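You operate a simulated robot arm through the tools that you are given. There is no shell and no other tool.

Carry out the task below with a simulated robot arm. There is one attempt and no reset: what you move stays moved.

Task
Retime the clamped motor to turn Right; prove it at the gauge box.
Fine: cover off, ring's stripe to the housing's line for that way, cover back on; the clamp stays locked, the pieces beside the mat stay.

The check looks at the end state, three seconds after you hand in, the way a careful person would. Anything else that was tipped, shoved, dropped, spilled or broken makes it a failure. Lids that push on must go on centred and level and be pressed home; caps that screw on are set level and turned clockwise until they are tight.

Robot
A 7-joint arm with a two-finger parallel gripper, fixed in place. Base frame: the origin is on the floor under the middle of its stand, x ahead of it, y to its left, z up; the work surface is at about z = 800. Readings come in mm, degrees, newtons and seconds.
It reaches about 1247 mm from its shoulder. Its first joint turns from -132.0 to 132.0 degrees. Payload 3.91 kg.
The tool frame sits at the grasp point between the pads (the TCP): z along the fingers, y along the line on which they close. The tips reach 30 mm beyond it. The gripper opens to 110 mm. The fingers are 20 mm wide and 10 mm thick; the gripper's body (48 by 112 mm) begins 55 mm behind the TCP.
Orientation is that of the tool frame in the base frame, as a unit quaternion [x, y, z, w]. With the fingers straight down and closing along the base's y, the tool's x points along the base's -x, its y along +y and its z along -z.

Tools
- The arm moves only by the tool move_arm. Its argument "motion" is one flat list of numbers, 7 for each row, row after row: the turn, a rotation vector about the tool's x, y, z in degrees, then the shift along the tool's x, y, z in mm, then the finger opening in mm, from 0 to 110. In form: [rx, ry, rz, x, y, z, fingers, rx, ry, rz, x, y, z, fingers, ...]. A call has 1 to 20 rows; each row shifts and turns the commanded pose from where the row before left it, along the tool's axes as they then stand. Each row takes 0.2 s and may step no farther than 50 mm and 8.6 degrees from the row before; otherwise, or with a gripper value out of range, the whole call is refused. A pose out of reach is approached as far as the arm can. The call stops where the force on the tool passes 50 N (or 10 N more than at its start, if that is more) or the arm is blocked; 0.2 s more then pass. The fingers move at their own pace (about 108 mm/s each) and stop on an object; they squeeze with about 44 N. The grip force told is the motor's: it shows also when the fingers shut on nothing. Time passes only in rows, and 0.2 s behind the last, so rows that do not move let the fingers close. It gives the time, the measured TCP pose, the force on the tool (base axes), the opening and the grip force at its end, in the units of the frame above (readings bear some noise), with the torque about the TCP (base axes, N m) and any sound that the robot's microphone picked up.
- Cameras (640 x 400 px; columns grow to the right, rows downward): "scene" is fixed at [399.4, -501.7, 1631.9]; the picture's right is [0.99, 0.13, 0.00], its down [0.07, -0.55, -0.83] and it looks along [-0.11, 0.82, -0.56] (base axes); focal length 313 px, centre (320, 200). "wrist" rides on the gripper at [72, 17, -103] in the tool frame; the picture's right is [-0.23, 0.97, 0.00], its down [-0.76, -0.18, -0.62] and it looks along [-0.61, -0.14, 0.78] (tool axes); focal length 222 px, centre (320, 200). There is no depth. A picture from a camera that has moved, and an enlarged one, comes with that camera's place and axes in the base frame and with its lens.
- get_image(camera): a new picture of that camera. No time passes.
- enlarge(camera, box): a new picture of the part [left, top, right, bottom] of that camera's present view, enlarged. No time passes.
- job_done(): hands the job in; it is judged then, once.

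Nothing tells you positions but the pictures and the camera data. Unless the task says otherwise, let go and move clear before handing in.

The tools are called after "Emit:" by a JSON object that holds its "op" and its "data". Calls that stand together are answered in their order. move_arm: Moves the arm, as the interface text tells. Its arguments: {"type":"object","properties":{"motion":{"type":"array"}},"required":["motion"]} The other tools are called the same way: get_image (camera) takes a picture; enlarge (camera, box) takes an enlarged picture of a part of a camera's view; job_done () hands the job in.

At the start:

```text
time: 0.0
position: [367.8, 470.1, 1180.2]
ee_rot: [0.0, 1.0, -0.001, -0.001]
ft_force: [-0.5, -0.3, 0.7]
moment: [-0.02, -0.02, -0.02]
width: 110.0
grip_force: 0.1
```

scene: 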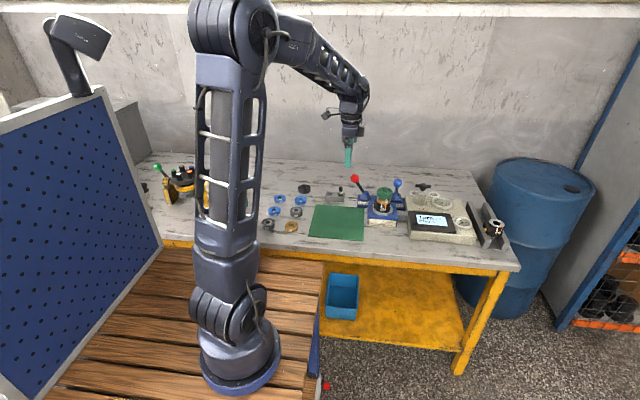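
wrist: 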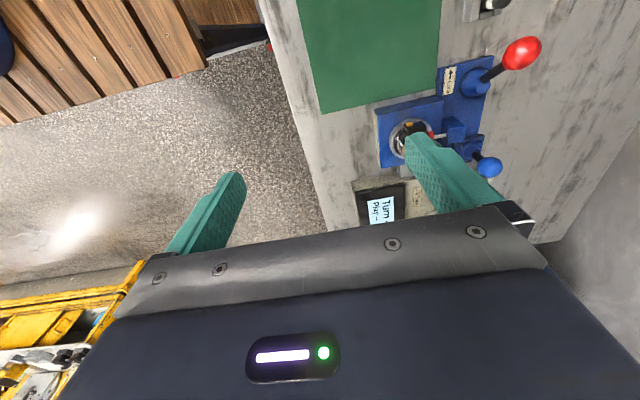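

I see a bench with a green mat, a blue clamp fixture holding a motor, and a gauge box to its right. I'll take closer looks before moving anything.

Emit:
{"op": "enlarge", "data": {"camera": "scene", "box": [340, 160, 420, 240]}}

Emit:
{"op": "enlarge", "data": {"camera": "scene", "box": [400, 170, 520, 250]}}

Emit:
{"op": "enlarge", "data": {"camera": "scene", "box": [250, 170, 370, 250]}}

Emit:
{"op": "enlarge", "data": {"camera": "wrist", "box": [340, 20, 560, 240]}}

Emit:
{"op": "enlarge", "data": {"camera": "scene", "box": [130, 150, 250, 230]}}

```text
5.00 times, centred on (380, 200) of scene
camera zoom: at [399.4, -501.7, 1631.9], right [0.99, 0.13, 0.0], down [0.07, -0.55, -0.83], along [-0.11, 0.82, -0.56], focal length 1566 px, centre (20, 200)
```

zoom: 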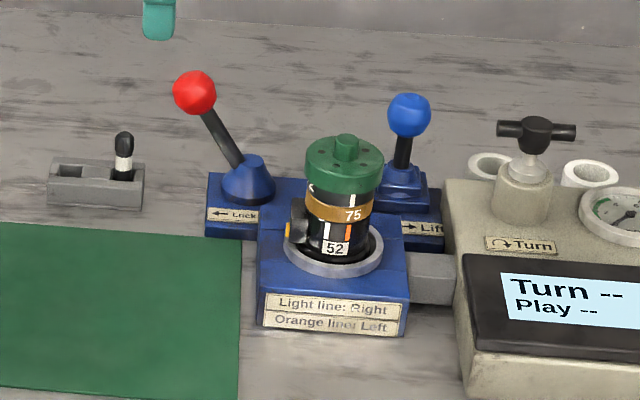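

```text
5.00 times, centred on (460, 210) of scene
camera zoom: at [399.4, -501.7, 1631.9], right [0.99, 0.13, 0.0], down [0.07, -0.55, -0.83], along [-0.11, 0.82, -0.56], focal length 1566 px, centre (-380, 150)
```

zoom: 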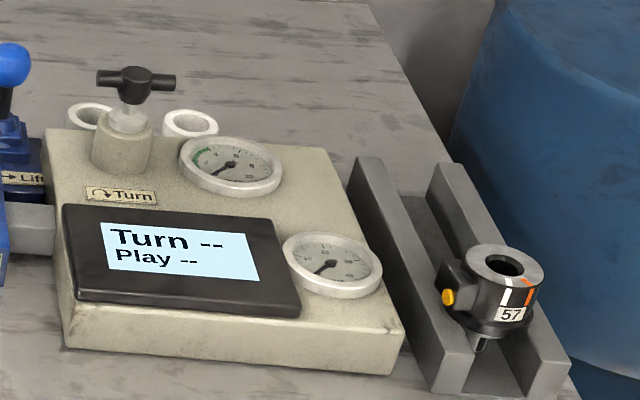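

```text
5.00 times, centred on (310, 210) of scene
camera zoom: at [399.4, -501.7, 1631.9], right [0.99, 0.13, 0.0], down [0.07, -0.55, -0.83], along [-0.11, 0.82, -0.56], focal length 1566 px, centre (370, 150)
```

zoom: 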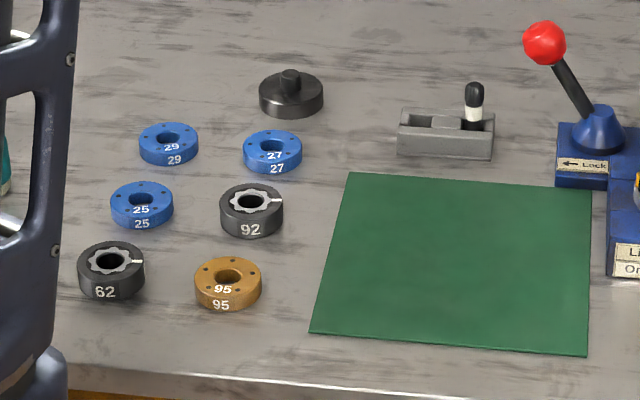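

```text
1.82 times, centred on (450, 130) of wrist
camera zoom: at [294.7, 486.4, 1283.4], right [0.23, 0.97, 0.0], down [0.76, -0.18, 0.62], along [0.61, -0.14, -0.78], focal length 404 px, centre (84, 327)
```

zoom: 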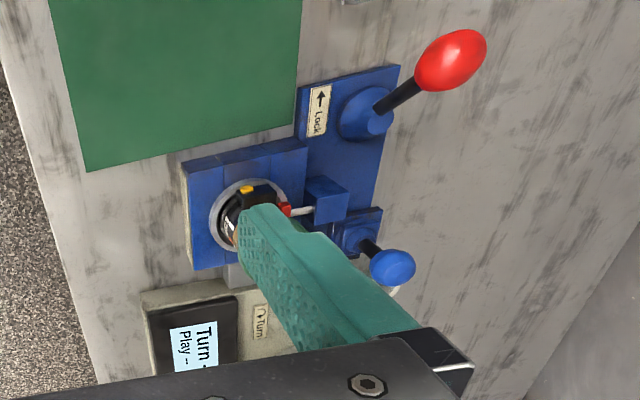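

```text
5.00 times, centred on (190, 190) of scene
camera zoom: at [399.4, -501.7, 1631.9], right [0.99, 0.13, 0.0], down [0.07, -0.55, -0.83], along [-0.11, 0.82, -0.56], focal length 1566 px, centre (970, 250)
```

zoom: 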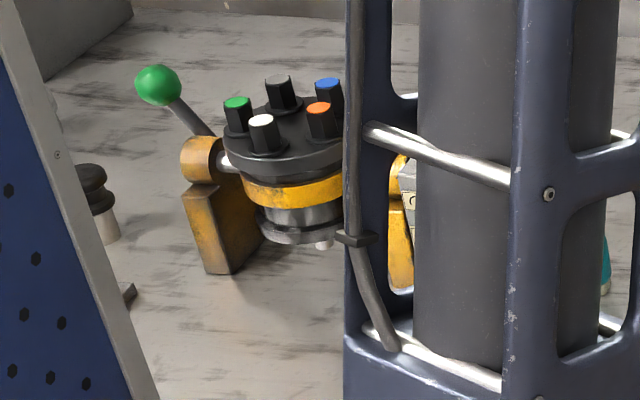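

The motor (housing 52, brown ring 75, green cover) sits in the blue clamp near x≈520, y≈600. The plates read "Light line: Right" and "Orange line: Left". I'll move above it and turn the wrist camera to view it from the front.

Emit:
{"op": "move_arm", "data": {"motion": [0, 0, 0, -25.4, 4, 20, 110, 0, 0, 0, -25.4, 4, 20, 110, 0, 0, 0, -25.4, 4, 20, 110, 0, 0, 0, -25.4, 4, 20, 110, 0, 0, 0, -25.4, 4, 20, 110, 0, 0, -8.2, 0, 0, 0, 110, 0, 0, -8.2, 0, 0, 0, 110, 0, 0, -8.2, 0, 0, 0, 110, 0, 0, -8.2, 0, 0, 0, 110, 0, 0, -8.2, 0, 0, 0, 110, 0, 0, -8.2, 0, 0, 0, 110, 0, 0, -8.2, 0, 0, 0, 110, 0, 0, -8.2, 0, 0, 0, 110, 0, 0, -8.2, 0, 0, 0, 110, 0, 0, -8.2, 0, 0, 0, 110, 0, 0, -8.0, 0, 0, 0, 110]}}

Emit:
{"op": "get_image", "data": {"camera": "wrist"}}

Emit:
{"op": "get_image", "data": {"camera": "scene"}}

```text
time: 3.4
position: [495.7, 489.1, 1079.9]
ee_rot: [0.708, -0.706, 0.0, 0.001]
ft_force: [-0.8, 0.0, -0.5]
moment: [0.01, -0.01, 0.04]
width: 110.1
grip_force: 0.0
```

```text
taken
camera wrist: at [477.3, 417.1, 1183.3], right [-0.97, 0.23, 0.0], down [0.18, 0.76, 0.62], along [0.14, 0.61, -0.78], focal length 222 px, centre (320, 200)
```

wrist: 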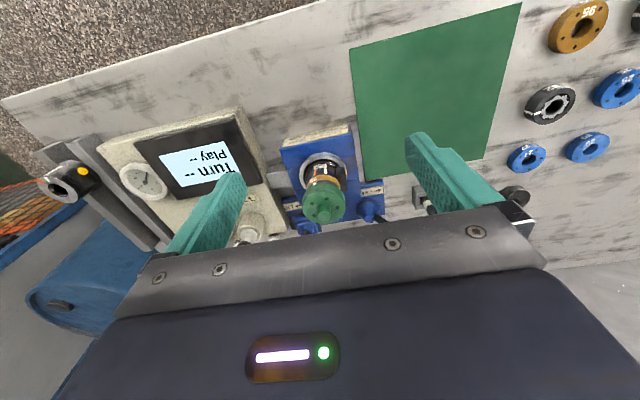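

```text
taken
```

scene: 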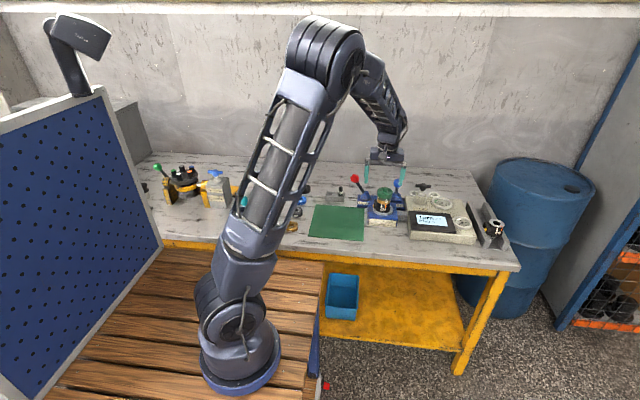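

The wrist view is upside-down but shows the motor, clamp and gauge box clearly. I'll enlarge the details.

Emit:
{"op": "enlarge", "data": {"camera": "wrist", "box": [270, 120, 390, 240]}}

Emit:
{"op": "enlarge", "data": {"camera": "wrist", "box": [40, 100, 280, 250]}}

Emit:
{"op": "enlarge", "data": {"camera": "scene", "box": [360, 175, 410, 230]}}

Emit:
{"op": "enlarge", "data": {"camera": "scene", "box": [130, 150, 250, 230]}}

```text
3.33 times, centred on (330, 180) of wrist
camera zoom: at [477.3, 417.1, 1183.3], right [-0.97, 0.23, 0.0], down [0.18, 0.76, 0.62], along [0.14, 0.61, -0.78], focal length 740 px, centre (287, 267)
```

zoom: 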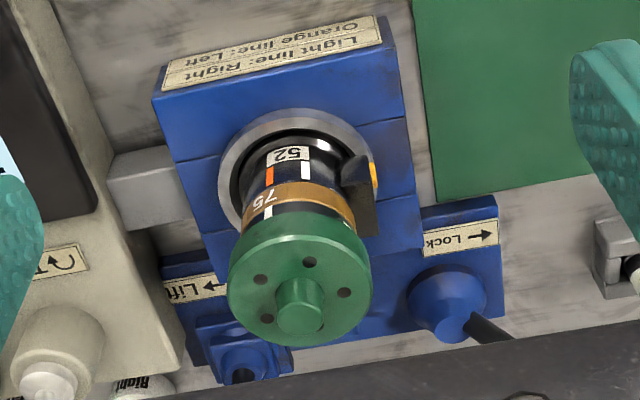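

```text
2.67 times, centred on (160, 175) of wrist
camera zoom: at [477.3, 417.1, 1183.3], right [-0.97, 0.23, 0.0], down [0.18, 0.76, 0.62], along [0.14, 0.61, -0.78], focal length 592 px, centre (747, 267)
```

zoom: 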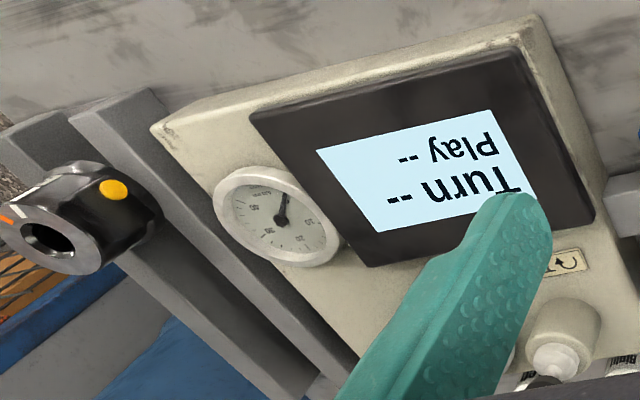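

```text
7.27 times, centred on (385, 202) of scene
camera zoom: at [399.4, -501.7, 1631.9], right [0.99, 0.13, 0.0], down [0.07, -0.55, -0.83], along [-0.11, 0.82, -0.56], focal length 2278 px, centre (-153, 182)
```

zoom: 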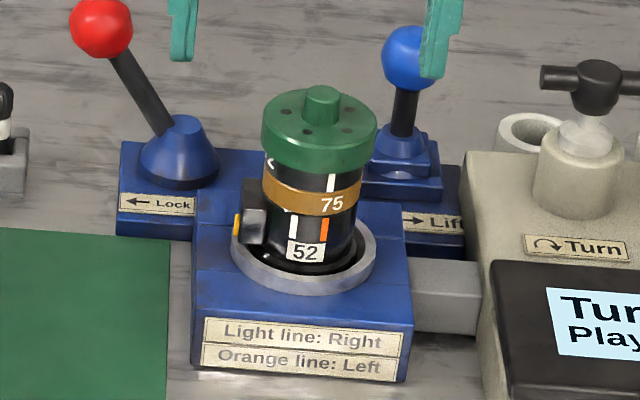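

```text
5.00 times, centred on (190, 190) of scene
camera zoom: at [399.4, -501.7, 1631.9], right [0.99, 0.13, 0.0], down [0.07, -0.55, -0.83], along [-0.11, 0.82, -0.56], focal length 1566 px, centre (970, 250)
```

zoom: 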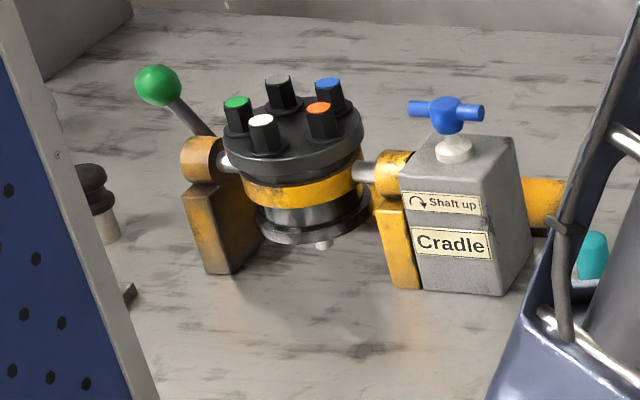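

There appears to be a black striped ring above the brown collar 75, under the green cover. I'll go closer for detail on the cover, ring stripe and housing lines, and then the gauge box.

Emit:
{"op": "move_arm", "data": {"motion": [0, 0, 0, 20, -12, 0, 110, 0, 0, 0, 20, -12, 20, 110, 0, 0, 0, 0, 0, 30, 110]}}

Emit:
{"op": "get_image", "data": {"camera": "wrist"}}

```text
time: 4.2
position: [520.6, 449.0, 1027.7]
ee_rot: [-0.707, 0.707, 0.0, 0.0]
ft_force: [-0.5, -0.2, 0.3]
moment: [0.0, 0.0, -0.02]
width: 110.1
grip_force: 0.0
```

```text
taken
camera wrist: at [501.7, 376.7, 1131.7], right [-0.97, 0.23, 0.0], down [0.18, 0.76, 0.62], along [0.14, 0.61, -0.78], focal length 222 px, centre (320, 200)
```

wrist: 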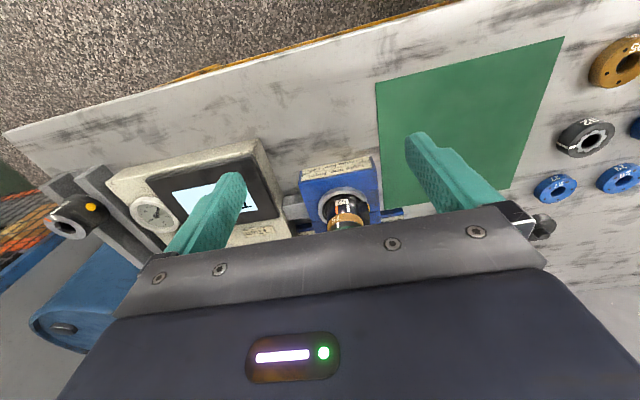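

Emit:
{"op": "enlarge", "data": {"camera": "wrist", "box": [280, 150, 400, 235]}}

Emit:
{"op": "move_arm", "data": {"motion": [0, 0, 0, -30, 0, 10, 110, 0, 0, 0, -30, 0, 10, 110, 0, 0, 0, -30, 0, 10, 110]}}

Emit:
{"op": "get_image", "data": {"camera": "wrist"}}

```text
4.71 times, centred on (340, 192) of wrist
camera zoom: at [501.7, 376.7, 1131.7], right [-0.97, 0.23, 0.0], down [0.18, 0.76, 0.62], along [0.14, 0.61, -0.78], focal length 1045 px, centre (226, 235)
```

zoom: 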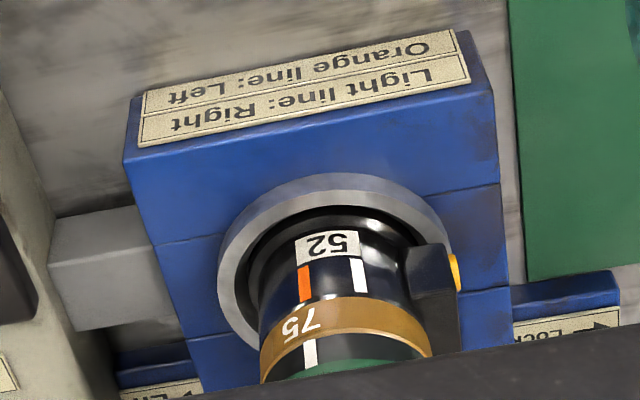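

```text
time: 5.0
position: [519.9, 539.8, 999.8]
ee_rot: [-0.706, 0.708, -0.001, 0.0]
ft_force: [-0.1, -0.3, 0.7]
moment: [0.02, -0.02, 0.0]
width: 110.4
grip_force: 0.1
```

```text
taken
camera wrist: at [502.7, 467.1, 1103.5], right [-0.97, 0.23, 0.0], down [0.18, 0.76, 0.62], along [0.14, 0.61, -0.78], focal length 222 px, centre (320, 200)
```

wrist: 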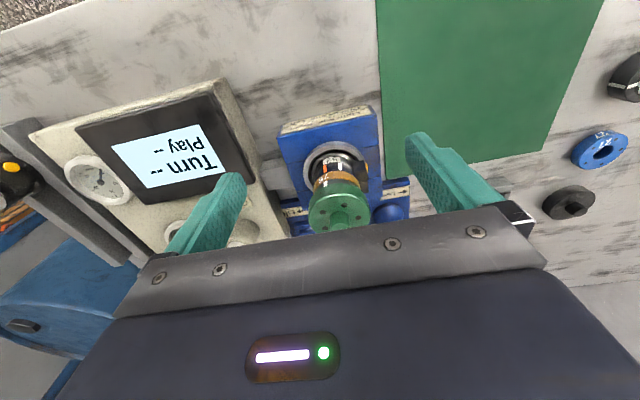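

Emit:
{"op": "enlarge", "data": {"camera": "wrist", "box": [290, 140, 390, 240]}}

Emit:
{"op": "enlarge", "data": {"camera": "scene", "box": [365, 180, 405, 220]}}

Emit:
{"op": "enlarge", "data": {"camera": "scene", "box": [400, 175, 480, 245]}}

```text
4.00 times, centred on (340, 190) of wrist
camera zoom: at [502.7, 467.1, 1103.5], right [-0.97, 0.23, 0.0], down [0.18, 0.76, 0.62], along [0.14, 0.61, -0.78], focal length 888 px, centre (240, 240)
```

zoom: 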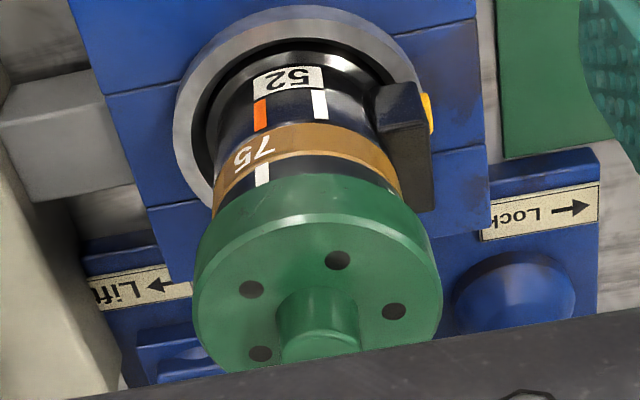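

```text
10.00 times, centred on (385, 200) of scene
camera zoom: at [399.4, -501.7, 1631.9], right [0.99, 0.13, 0.0], down [0.07, -0.55, -0.83], along [-0.11, 0.82, -0.56], focal length 3132 px, centre (-330, 200)
```

zoom: 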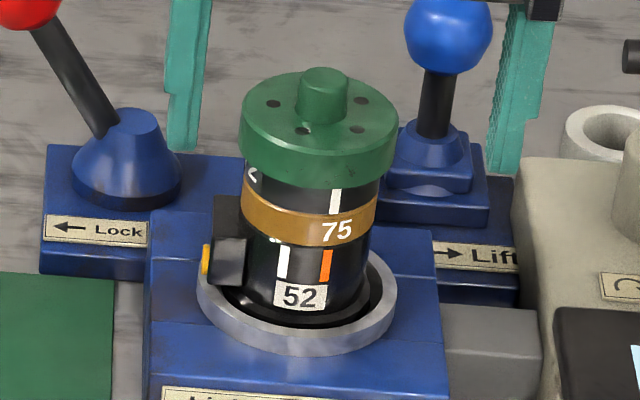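

```text
5.71 times, centred on (440, 210) of scene
camera zoom: at [399.4, -501.7, 1631.9], right [0.99, 0.13, 0.0], down [0.07, -0.55, -0.83], along [-0.11, 0.82, -0.56], focal length 1790 px, centre (-366, 143)
```

zoom: 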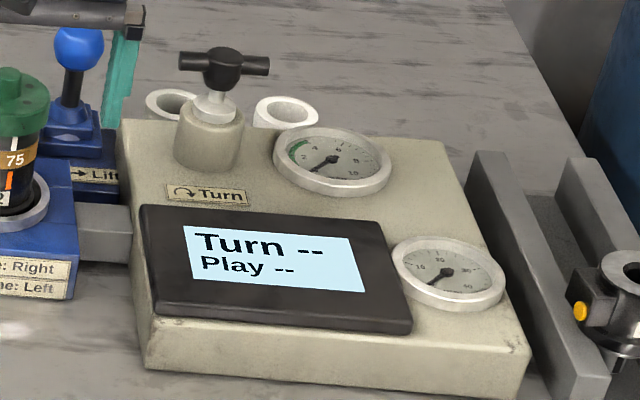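

The stripe on the black ring sits over the orange line, which is Left. It has to go clockwise, seen from above, to the white line. Before touching anything I'll inspect the gauge box, the cups behind it and the levers.

Emit:
{"op": "move_arm", "data": {"motion": [0, 0, 0, 0, -10, -40, 110, 0, 0, 0, 0, -40, -20, 110, 0, 0, 0, 0, -45, 0, 110, 0, 0, 0, -20, -40, 0, 110, 0, 0, 0, -30, 0, 0, 110]}}

Emit:
{"op": "get_image", "data": {"camera": "wrist"}}

```text
time: 6.2
position: [652.7, 589.0, 1059.6]
ee_rot: [-0.707, 0.707, 0.0, 0.0]
ft_force: [-0.3, 0.7, 0.1]
moment: [0.04, 0.02, 0.01]
width: 109.9
grip_force: 0.1
```

```text
taken
camera wrist: at [635.2, 516.5, 1164.0], right [-0.97, 0.23, 0.0], down [0.18, 0.76, 0.62], along [0.14, 0.61, -0.78], focal length 222 px, centre (320, 200)
```

wrist: 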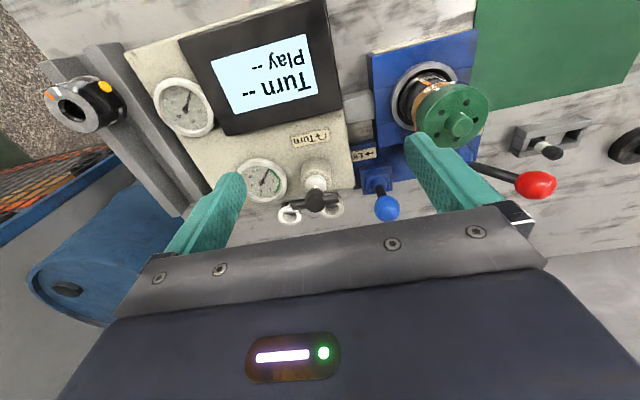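

Emit:
{"op": "enlarge", "data": {"camera": "wrist", "box": [230, 130, 420, 235]}}

Emit:
{"op": "enlarge", "data": {"camera": "wrist", "box": [370, 50, 510, 170]}}

Emit:
{"op": "enlarge", "data": {"camera": "wrist", "box": [30, 50, 240, 200]}}

```text
3.37 times, centred on (325, 182) of wrist
camera zoom: at [635.2, 516.5, 1164.0], right [-0.97, 0.23, 0.0], down [0.18, 0.76, 0.62], along [0.14, 0.61, -0.78], focal length 748 px, centre (303, 259)
```

zoom: 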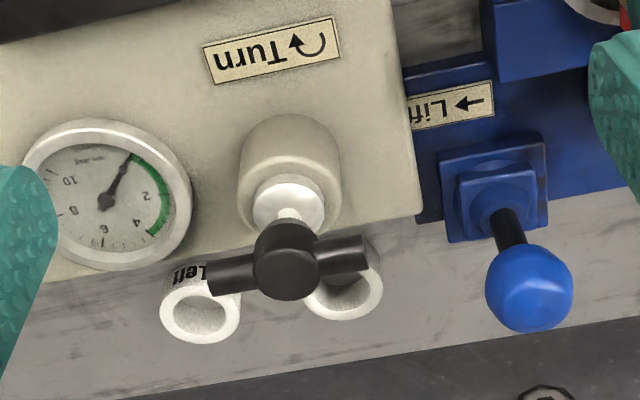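

```text
3.33 times, centred on (440, 110) of wrist
camera zoom: at [635.2, 516.5, 1164.0], right [-0.97, 0.23, 0.0], down [0.18, 0.76, 0.62], along [0.14, 0.61, -0.78], focal length 740 px, centre (-80, 500)
```

zoom: 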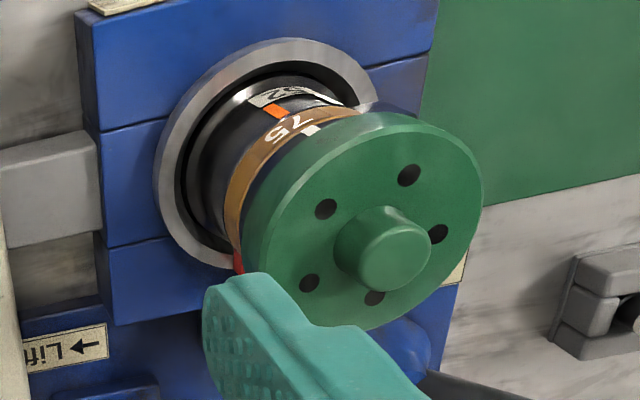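

```text
2.67 times, centred on (135, 125) of wrist
camera zoom: at [635.2, 516.5, 1164.0], right [-0.97, 0.23, 0.0], down [0.18, 0.76, 0.62], along [0.14, 0.61, -0.78], focal length 592 px, centre (813, 400)
```

zoom: 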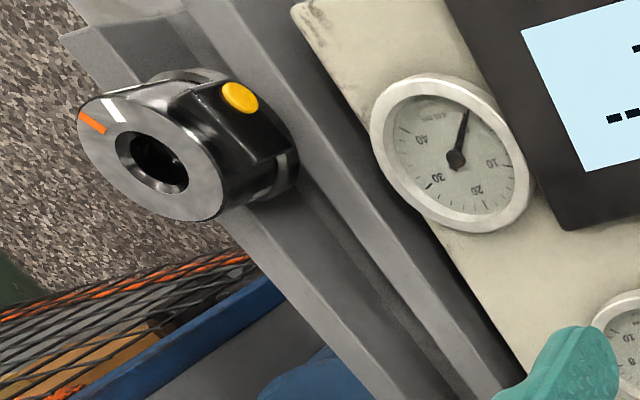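

The Left and Right cups and the T-handle (about x=690, y=708, z=916) are noted. Next I'll look at the motor from the −x side to see the side block and the plunger heights.

Emit:
{"op": "move_arm", "data": {"motion": [0, 0, 0, 0, 45, 0, 110, 0, 0, 0, 0, 45, 0, 110, 0, 0, 8.2, 0, 45, 0, 110, 0, 0, 8.2, 0, 0, 0, 110, 0, 0, 8.2, 0, 0, 0, 110, 0, 0, 8.2, 0, 0, 0, 110, 0, 0, 8.2, 0, 0, 0, 110, 0, 0, 8.2, 0, 0, 0, 110, 0, 0, 8.2, 0, 0, 0, 110, 0, 0, 8.2, 0, 0, 0, 110, 0, 0, 8.2, 0, 0, 0, 110, 0, 0, 8.2, 0, 0, 0, 110, 0, 0, 8.0, 0, 0, 0, 110]}}

```text
time: 9.0
position: [519.3, 588.2, 1059.7]
ee_rot: [0.001, 1.0, 0.0, 0.0]
ft_force: [-0.6, -0.5, 0.6]
moment: [-0.04, 0.0, 0.01]
width: 110.0
grip_force: 0.1
```

I'm now in the nominal orientation and shifting to frame the motor from the −x side.

Emit:
{"op": "move_arm", "data": {"motion": [0, 0, 0, 24, 19, 0, 110, 0, 0, 0, 24, 19, 10, 110, 0, 0, 0, 24, 19, 30, 110]}}

Emit:
{"op": "get_image", "data": {"camera": "wrist"}}

Emit:
{"op": "enlarge", "data": {"camera": "wrist", "box": [250, 110, 390, 230]}}

```text
time: 9.8
position: [448.2, 646.3, 1021.4]
ee_rot: [0.001, 1.0, 0.0, 0.0]
ft_force: [0.2, -0.4, 0.1]
moment: [0.03, 0.01, -0.02]
width: 110.0
grip_force: 0.0
```

```text
taken
camera wrist: at [375.6, 662.6, 1124.9], right [0.23, 0.97, 0.0], down [0.76, -0.18, 0.62], along [0.61, -0.14, -0.78], focal length 222 px, centre (320, 200)
```

wrist: 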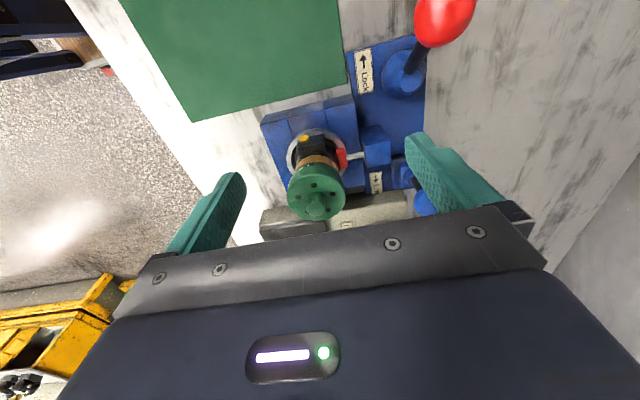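

```text
3.33 times, centred on (320, 170) of wrist
camera zoom: at [375.6, 662.6, 1124.9], right [0.23, 0.97, 0.0], down [0.76, -0.18, 0.62], along [0.61, -0.14, -0.78], focal length 740 px, centre (320, 300)
```

zoom: 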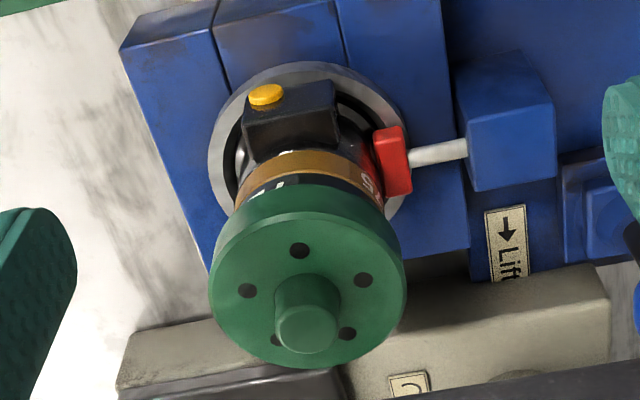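

The side block tops out below the brown collar and the red pad is on the +y side, so gripping along x is clear. Next I'll take a low front view to measure the ring, cover and stripe.

Emit:
{"op": "move_arm", "data": {"motion": [0, 0, -8.2, 0, -45, 0, 110, 0, 0, -8.2, 0, -45, 0, 110, 0, 0, -8.2, 0, -10, 0, 110, 0, 0, -8.2, 0, 0, 0, 110, 0, 0, -8.2, 0, 0, 0, 110, 0, 0, -8.2, 0, 0, 0, 110, 0, 0, -8.2, 0, 0, 0, 110, 0, 0, -8.2, 0, 0, 0, 110, 0, 0, -8.2, 0, 0, 0, 110, 0, 0, -8.2, 0, 0, 0, 110, 0, 0, -8.0, 0, 0, 0, 110]}}

```text
time: 12.2
position: [455.2, 547.5, 1018.3]
ee_rot: [0.708, -0.706, 0.0, 0.0]
ft_force: [0.5, -0.3, -0.8]
moment: [-0.02, 0.01, 0.0]
width: 110.2
grip_force: 0.1
```

Emit:
{"op": "move_arm", "data": {"motion": [0, 0, 0, 8, -25, 20, 110, 0, 0, 0, 8, -25, 20, 110, 0, -7.5, 0, 0, 0, 0, 110, 0, -7.5, 0, 0, 0, 0, 110, 0, -7.5, 0, 0, 0, 0, 110, 0, -7.5, 0, 0, 0, 0, 110]}}

Emit:
{"op": "get_image", "data": {"camera": "wrist"}}

Emit:
{"op": "enlarge", "data": {"camera": "wrist", "box": [250, 80, 400, 230]}}

```text
time: 13.6
position: [506.8, 531.3, 979.8]
ee_rot: [0.683, -0.683, -0.184, -0.184]
ft_force: [0.1, 0.0, 0.2]
moment: [-0.03, -0.06, 0.0]
width: 110.0
grip_force: 0.1
```

```text
taken
camera wrist: at [487.8, 416.8, 1033.9], right [-0.97, 0.2, 0.11], down [0.18, 0.35, 0.92], along [0.14, 0.92, -0.37], focal length 222 px, centre (320, 200)
```

wrist: 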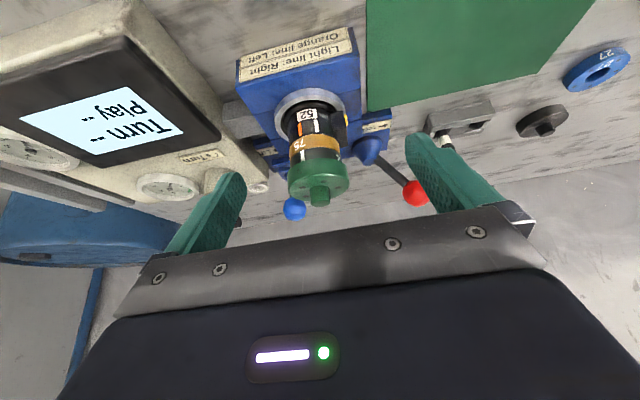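

```text
2.67 times, centred on (325, 155) of wrist
camera zoom: at [487.8, 416.8, 1033.9], right [-0.97, 0.2, 0.11], down [0.18, 0.35, 0.92], along [0.14, 0.92, -0.37], focal length 592 px, centre (307, 320)
```

zoom: 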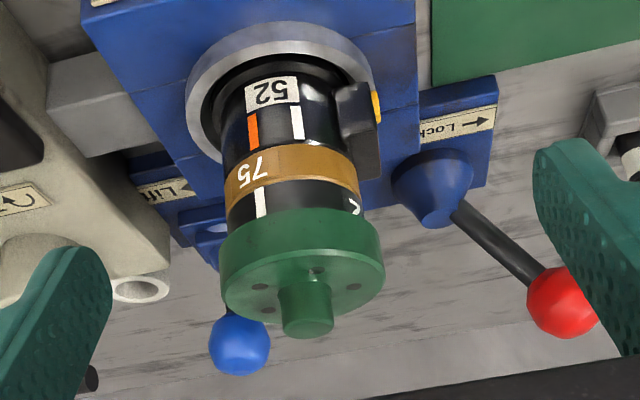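

Emit:
{"op": "enlarge", "data": {"camera": "wrist", "box": [275, 95, 355, 215]}}

```text
3.33 times, centred on (315, 155) of wrist
camera zoom: at [487.8, 416.8, 1033.9], right [-0.97, 0.2, 0.11], down [0.18, 0.35, 0.92], along [0.14, 0.92, -0.37], focal length 740 px, centre (337, 350)
```

zoom: 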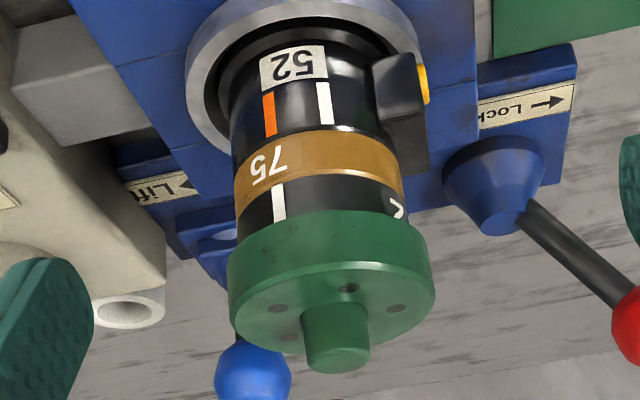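

I put the motor axis at about (518, 624) with the cover top at z≈936. I'll level the tool and hover directly over the cover to refine the alignment.

Emit:
{"op": "move_arm", "data": {"motion": [0, 7.5, 0, 0, 0, 0, 110, 0, 7.5, 0, 0, 0, 0, 110, 0, 7.5, 0, 0, 0, 0, 110, 0, 7.5, 0, 0, 0, 0, 110, 0, 0, 0, 0, 0, -45, 110, 0, 0, 0, -45, -5, 0, 110, 0, 0, 0, -48, -6, 0, 110, 0, 0, 0, 0, 0, 0, 110]}}

Emit:
{"op": "get_image", "data": {"camera": "wrist"}}

Emit:
{"op": "enlarge", "data": {"camera": "wrist", "box": [250, 80, 400, 220]}}

```text
time: 15.4
position: [516.7, 625.3, 1023.8]
ee_rot: [-0.707, 0.707, 0.0, -0.001]
ft_force: [-0.4, 0.3, -0.3]
moment: [-0.02, 0.0, 0.0]
width: 110.1
grip_force: 0.1
```

```text
taken
camera wrist: at [499.1, 552.5, 1127.8], right [-0.97, 0.23, 0.0], down [0.18, 0.76, 0.62], along [0.14, 0.61, -0.78], focal length 222 px, centre (320, 200)
```

wrist: 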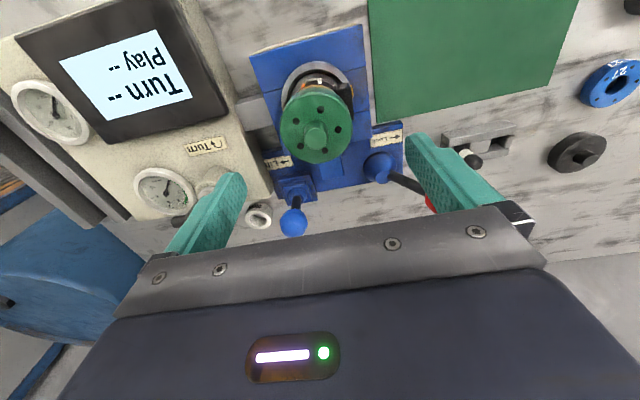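

```text
2.86 times, centred on (325, 150) of wrist
camera zoom: at [499.1, 552.5, 1127.8], right [-0.97, 0.23, 0.0], down [0.18, 0.76, 0.62], along [0.14, 0.61, -0.78], focal length 635 px, centre (306, 343)
```

zoom: 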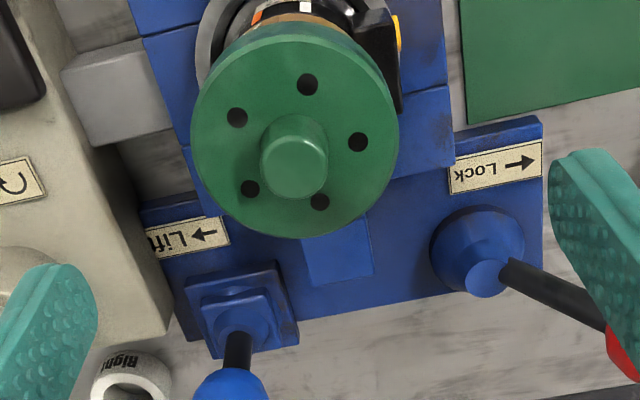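

The axis refines to about (519.3, 624.4). I'll descend with the fingers open along x so they straddle the cover rim.

Emit:
{"op": "move_arm", "data": {"motion": [0, 0, 0, 0.9, -2.6, 20, 110, 0, 0, 0, 0, 0, 20, 110, 0, 0, 0, 0, 0, 20, 110, 0, 0, 0, 0, 0, 10, 110, 0, 0, 0, 0, 0, 0, 110]}}

Emit:
{"op": "get_image", "data": {"camera": "wrist"}}

Emit:
{"op": "enlarge", "data": {"camera": "scene", "box": [360, 170, 420, 220]}}

```text
time: 16.6
position: [520.1, 625.0, 954.6]
ee_rot: [-0.707, 0.707, 0.0, 0.0]
ft_force: [0.0, 0.4, -0.3]
moment: [-0.04, 0.05, -0.02]
width: 110.0
grip_force: 0.1
```

```text
taken
camera wrist: at [501.4, 551.7, 1059.2], right [-0.97, 0.23, 0.0], down [0.18, 0.76, 0.62], along [0.14, 0.61, -0.78], focal length 222 px, centre (320, 200)
```

wrist: 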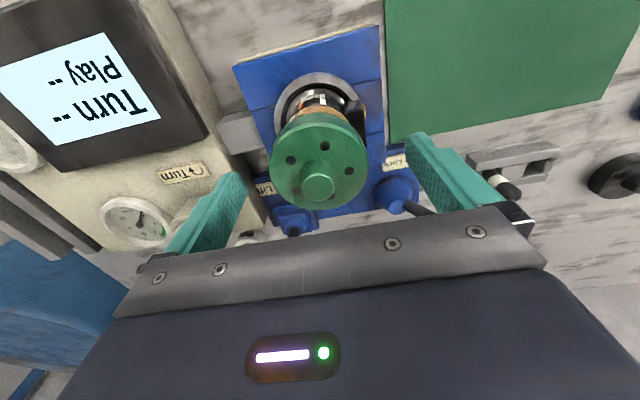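

```text
8.00 times, centred on (390, 195) of scene
camera zoom: at [399.4, -501.7, 1631.9], right [0.99, 0.13, 0.0], down [0.07, -0.55, -0.83], along [-0.11, 0.82, -0.56], focal length 2506 px, centre (-240, 240)
```

zoom: 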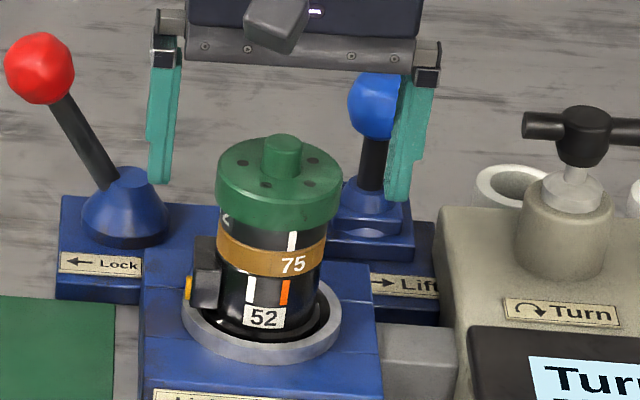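

The fingertips are about 10 mm below the cover top and centred on it. I'll go 2 mm lower and close on the rim.

Emit:
{"op": "move_arm", "data": {"motion": [0, 0, 0, 0, 0, 2.5, 110, 0, 0, 0, 0, 0, 0, 50, 0, 0, 0, 0, 0, 0, 50, 0, 0, 0, 0, 0, 0, 50, 0, 0, 0, 0, 0, 0, 50]}}

Emit:
{"op": "enlarge", "data": {"camera": "wrist", "box": [220, 80, 420, 230]}}

Emit:
{"op": "enlarge", "data": {"camera": "scene", "box": [360, 170, 420, 220]}}

```text
time: 17.8
position: [519.4, 623.9, 952.9]
ee_rot: [-0.707, 0.707, 0.0, 0.0]
ft_force: [1.3, -0.9, -0.5]
moment: [-0.06, -0.1, 0.02]
width: 63.0
grip_force: 43.6
```

```text
2.67 times, centred on (320, 155) of wrist
camera zoom: at [501.7, 551.5, 1056.8], right [-0.97, 0.23, 0.0], down [0.18, 0.76, 0.62], along [0.14, 0.61, -0.78], focal length 592 px, centre (320, 320)
```

zoom: 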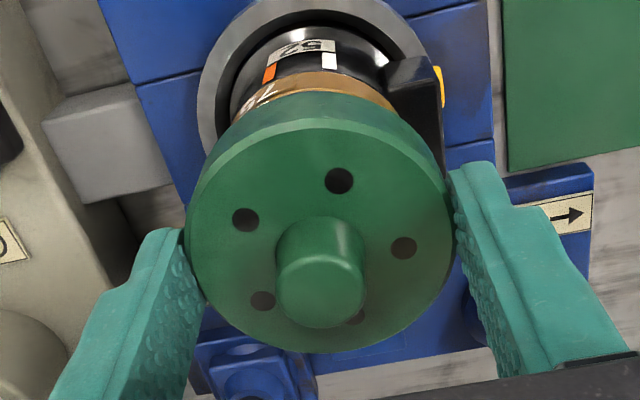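

```text
8.00 times, centred on (390, 195) of scene
camera zoom: at [399.4, -501.7, 1631.9], right [0.99, 0.13, 0.0], down [0.07, -0.55, -0.83], along [-0.11, 0.82, -0.56], focal length 2506 px, centre (-240, 240)
```

zoom: 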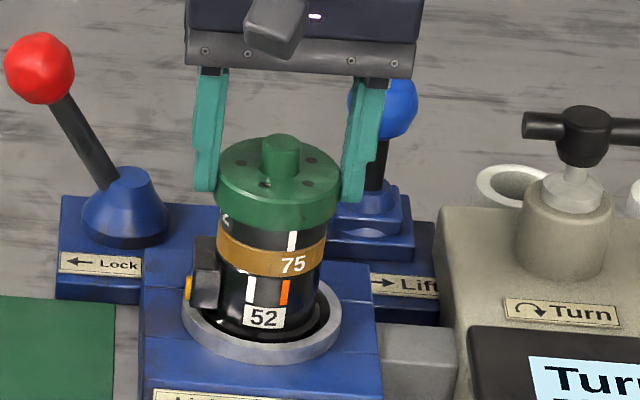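

The cover is gripped at 63 mm. I'll test with a gentle 1 mm lift and watch the force.

Emit:
{"op": "move_arm", "data": {"motion": [0, 0, 0, 0, 0, -1, 50, 0, 0, 0, 0, 0, 0, 50]}}

```text
time: 18.4
position: [518.7, 623.4, 953.0]
ee_rot: [-0.707, 0.707, 0.0, 0.0]
ft_force: [0.5, 0.2, 0.7]
moment: [-0.02, 0.02, 0.0]
width: 63.0
grip_force: 44.2
```

Emit:
{"op": "move_arm", "data": {"motion": [0, 0, 0, 0, 0, -1.5, 50, 0, 0, 0, 0, 0, 0, 50]}}

Emit:
{"op": "enlarge", "data": {"camera": "scene", "box": [360, 170, 420, 220]}}

```text
time: 19.0
position: [520.3, 622.8, 954.8]
ee_rot: [-0.707, 0.707, 0.0, 0.0]
ft_force: [0.4, 0.1, -3.0]
moment: [-0.01, -0.02, -0.02]
width: 63.1
grip_force: 44.5
```

```text
8.00 times, centred on (390, 195) of scene
camera zoom: at [399.4, -501.7, 1631.9], right [0.99, 0.13, 0.0], down [0.07, -0.55, -0.83], along [-0.11, 0.82, -0.56], focal length 2506 px, centre (-240, 240)
```

zoom: 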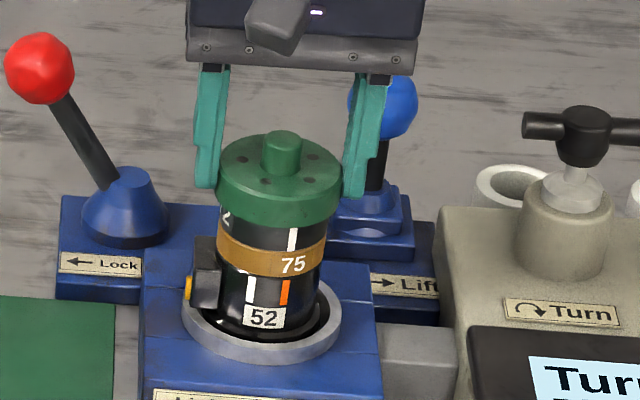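

The cover lifts freely with about 3 N of load, so it is a push-on lid. I'll continue straight up and check that nothing comes along with it.

Emit:
{"op": "move_arm", "data": {"motion": [0, 0, 0, 0, 0, -3, 50, 0, 0, 0, 0, 0, -4, 50, 0, 0, 0, 0, 0, -6, 50, 0, 0, 0, 0, 0, 0, 50]}}

Emit:
{"op": "enlarge", "data": {"camera": "scene", "box": [360, 170, 420, 220]}}

```text
time: 20.0
position: [520.1, 624.4, 969.6]
ee_rot: [0.707, -0.707, 0.001, 0.0]
ft_force: [-0.8, 0.1, -2.7]
moment: [0.03, -0.01, -0.02]
width: 62.9
grip_force: 43.6
```

```text
8.00 times, centred on (390, 195) of scene
camera zoom: at [399.4, -501.7, 1631.9], right [0.99, 0.13, 0.0], down [0.07, -0.55, -0.83], along [-0.11, 0.82, -0.56], focal length 2506 px, centre (-240, 240)
```

zoom: 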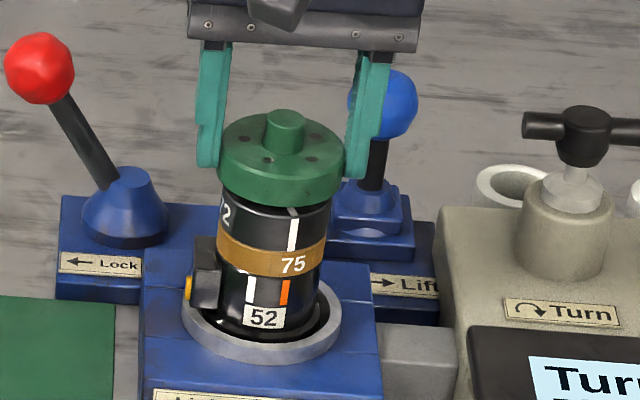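

The ring, now showing "72", stays put while the cover comes up. I'll lift well clear.

Emit:
{"op": "move_arm", "data": {"motion": [0, 0, 0, 0, 0, -15, 50, 0, 0, 0, 0, 0, -20, 50, 0, 0, 0, 0, 0, -20, 50, 0, 0, 0, 0, 0, 0, 50]}}

Emit:
{"op": "enlarge", "data": {"camera": "scene", "box": [360, 160, 420, 220]}}

Emit:
{"op": "get_image", "data": {"camera": "wrist"}}

```text
time: 21.0
position: [520.6, 622.4, 1023.1]
ee_rot: [0.708, -0.707, 0.001, 0.0]
ft_force: [-0.2, 0.0, -3.0]
moment: [0.02, 0.03, -0.02]
width: 62.8
grip_force: 43.6
```

```text
6.67 times, centred on (390, 190) of scene
camera zoom: at [399.4, -501.7, 1631.9], right [0.99, 0.13, 0.0], down [0.07, -0.55, -0.83], along [-0.11, 0.82, -0.56], focal length 2088 px, centre (-147, 267)
```

zoom: 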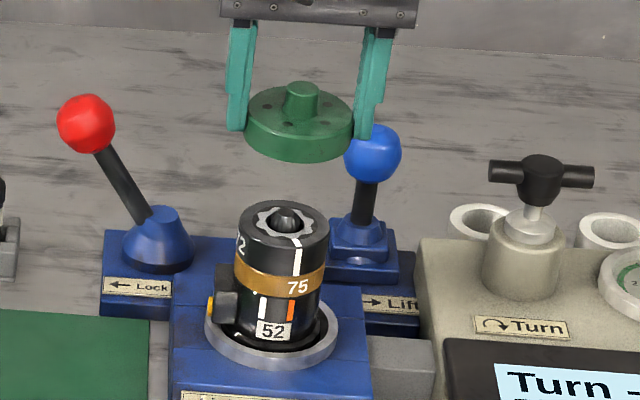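

```text
taken
camera wrist: at [502.3, 550.4, 1126.0], right [-0.97, 0.23, 0.0], down [0.18, 0.76, 0.62], along [0.14, 0.61, -0.78], focal length 222 px, centre (320, 200)
```

wrist: 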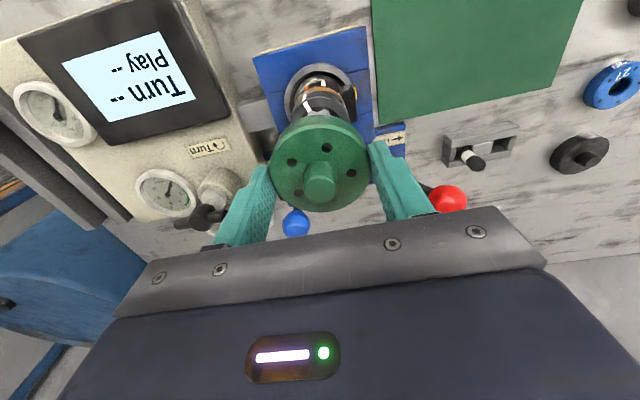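

The cover is off and the ring's stripe is visible on top. I'll carry the cover to the mat and set it down.

Emit:
{"op": "move_arm", "data": {"motion": [0, 0, 0, 14, 30, 0, 50, 0, 0, 0, 14, 30, 0, 50, 0, 0, 0, 14, 30, 0, 50, 0, 0, 0, 14, 30, 0, 50, 0, 0, 0, 8, 25, 0, 50, 0, 0, 0, 0, 0, 0, 50]}}

Emit:
{"op": "get_image", "data": {"camera": "wrist"}}

Emit:
{"op": "enlarge", "data": {"camera": "scene", "box": [290, 150, 410, 250]}}

```text
time: 22.4
position: [374.7, 560.1, 1022.4]
ee_rot: [0.707, -0.707, -0.001, 0.0]
ft_force: [0.3, -0.1, -2.5]
moment: [0.01, -0.01, -0.03]
width: 63.1
grip_force: 44.2
```

```text
taken
camera wrist: at [356.6, 486.7, 1125.2], right [-0.97, 0.23, 0.0], down [0.18, 0.76, 0.62], along [0.14, 0.61, -0.78], focal length 222 px, centre (320, 200)
```

wrist: 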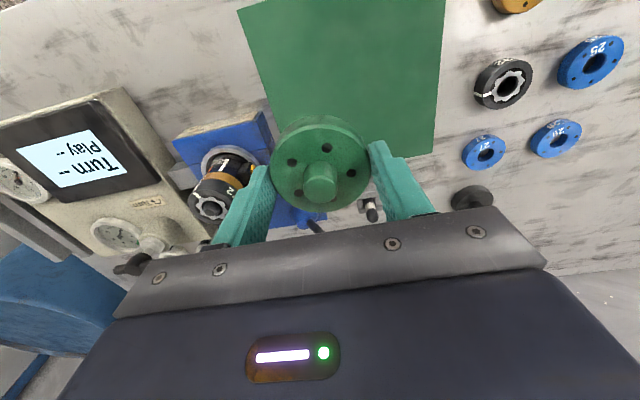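

```text
4.00 times, centred on (350, 200) of scene
camera zoom: at [399.4, -501.7, 1631.9], right [0.99, 0.13, 0.0], down [0.07, -0.55, -0.83], along [-0.11, 0.82, -0.56], focal length 1253 px, centre (200, 200)
```

zoom: 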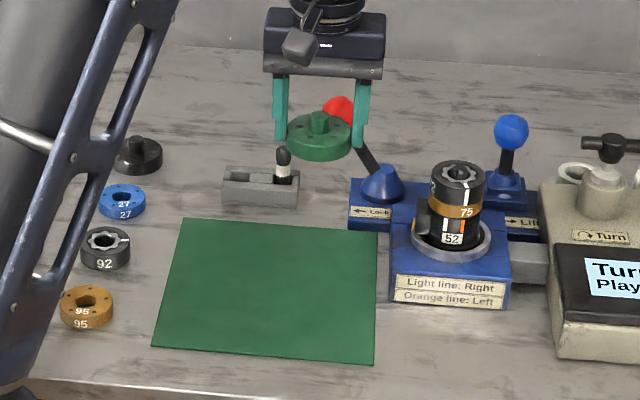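

The cover hovers over the mat with good margins, so I'll lower it.

Emit:
{"op": "move_arm", "data": {"motion": [0, 0, 0, 0, 0, 40, 50, 0, 0, 0, 0, 0, 40, 50, 0, 0, 0, 0, 0, 40, 50, 0, 0, 0, 0, 0, 35, 50, 0, 0, 0, 0, 0, 15, 50, 0, 0, 0, 0, 0, 6, 50, 0, 0, 0, 0, 0, 0, 50]}}

Emit:
{"op": "enlarge", "data": {"camera": "scene", "box": [320, 180, 400, 240]}}

```text
time: 24.0
position: [373.5, 559.5, 847.1]
ee_rot: [-0.707, 0.708, 0.001, 0.0]
ft_force: [-0.1, -0.9, -2.7]
moment: [0.02, 0.01, -0.01]
width: 62.7
grip_force: 44.0
```

```text
6.67 times, centred on (360, 210) of scene
camera zoom: at [399.4, -501.7, 1631.9], right [0.99, 0.13, 0.0], down [0.07, -0.55, -0.83], along [-0.11, 0.82, -0.56], focal length 2088 px, centre (53, 133)
```

zoom: 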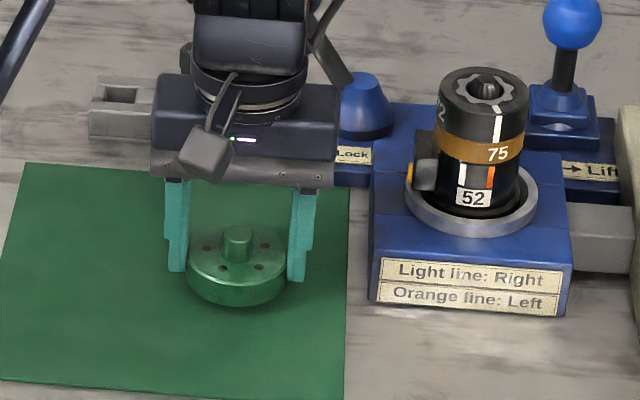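

Emit:
{"op": "move_arm", "data": {"motion": [0, 0, 0, 0, 0, 2, 50, 0, 0, 0, 0, 0, 2, 50, 0, 0, 0, 0, 0, 1.5, 50, 0, 0, 0, 0, 0, 0, 50]}}

```text
time: 25.0
position: [374.5, 559.2, 840.8]
ee_rot: [0.707, -0.707, 0.0, -0.001]
ft_force: [-0.1, 1.3, -2.9]
moment: [0.0, -0.01, 0.04]
width: 62.9
grip_force: 44.1
```

Emit:
{"op": "move_arm", "data": {"motion": [0, 0, 0, 0, 0, 1.5, 50, 0, 0, 0, 0, 0, 1.5, 50, 0, 0, 0, 0, 0, 0, 50]}}

```text
time: 25.8
position: [374.8, 561.1, 839.3]
ee_rot: [0.708, -0.707, 0.0, 0.0]
ft_force: [0.7, 0.0, -3.0]
moment: [-0.02, 0.03, 0.01]
width: 62.8
grip_force: 43.7
```

Emit:
{"op": "move_arm", "data": {"motion": [0, 0, 0, 0, 0, 1, 50, 0, 0, 0, 0, 0, 1, 50, 0, 0, 0, 0, 0, 0, 50]}}

Emit:
{"op": "enlarge", "data": {"camera": "scene", "box": [335, 200, 375, 230]}}

```text
time: 26.6
position: [374.8, 558.6, 836.2]
ee_rot: [0.707, -0.707, 0.0, 0.0]
ft_force: [0.0, 0.2, -3.6]
moment: [-0.05, 0.02, -0.02]
width: 62.9
grip_force: 44.1
```

```text
13.33 times, centred on (355, 215) of scene
camera zoom: at [399.4, -501.7, 1631.9], right [0.99, 0.13, 0.0], down [0.07, -0.55, -0.83], along [-0.11, 0.82, -0.56], focal length 4176 px, centre (-147, 0)
```

zoom: 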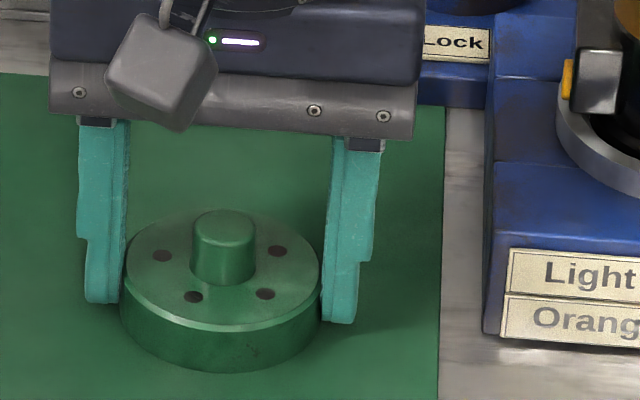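

Emit:
{"op": "move_arm", "data": {"motion": [0, 0, 0, 0, 0, 1, 50, 0, 0, 0, 0, 0, 0.7, 50, 0, 0, 0, 0, 0, 0, 50]}}

```text
time: 27.4
position: [375.2, 560.1, 836.9]
ee_rot: [-0.707, 0.707, 0.0, 0.001]
ft_force: [2.8, -4.6, 30.3]
moment: [-0.01, -0.09, -0.2]
width: 63.0
grip_force: 43.3
```

The cover has touched down on the mat. I'll relieve the pressure slightly, open, and rise.

Emit:
{"op": "move_arm", "data": {"motion": [0, 0, 0, 0, 0, -0.8, 50, 0, 0, 0, 0, 0, 0, 110, 0, 0, 0, 0, 0, 0, 110, 0, 0, 0, 0, 0, 0, 110, 0, 0, 0, 0, 0, -15, 110, 0, 0, 0, 0, 0, -35, 110, 0, 0, 0, 0, 0, -40, 110, 0, 0, 0, 0, 0, -45, 110, 0, 0, 0, 0, 0, -40, 110]}}

Emit:
{"op": "get_image", "data": {"camera": "wrist"}}

Emit:
{"op": "enlarge", "data": {"camera": "scene", "box": [290, 160, 410, 250]}}

```text
time: 29.4
position: [374.9, 557.9, 1009.5]
ee_rot: [-0.707, 0.707, 0.0, 0.0]
ft_force: [-0.2, -0.1, -0.6]
moment: [-0.02, 0.03, 0.02]
width: 109.8
grip_force: 0.0
```

```text
taken
camera wrist: at [357.2, 485.4, 1113.1], right [-0.97, 0.23, 0.0], down [0.18, 0.76, 0.62], along [0.14, 0.61, -0.78], focal length 222 px, centre (320, 200)
```

wrist: 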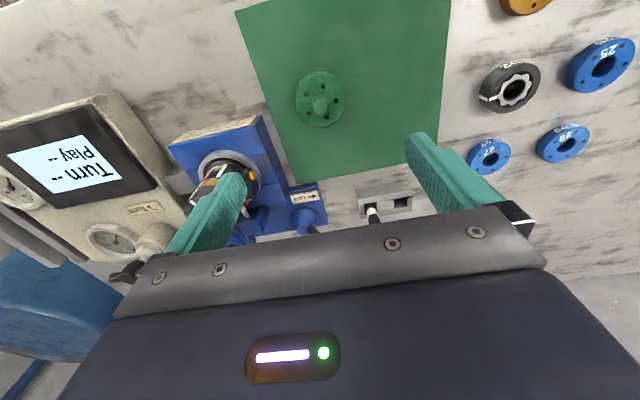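

```text
4.44 times, centred on (350, 205) of scene
camera zoom: at [399.4, -501.7, 1631.9], right [0.99, 0.13, 0.0], down [0.07, -0.55, -0.83], along [-0.11, 0.82, -0.56], focal length 1392 px, centre (187, 178)
```

zoom: 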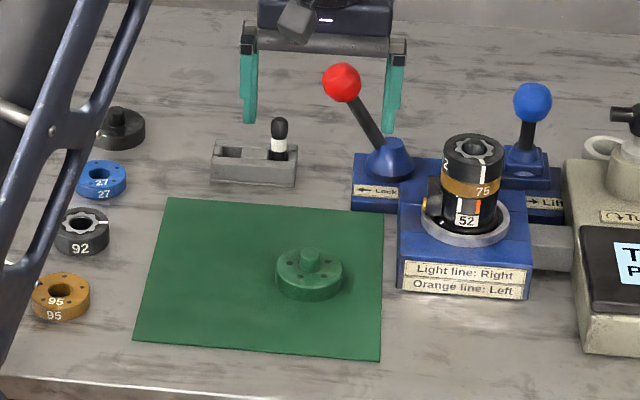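

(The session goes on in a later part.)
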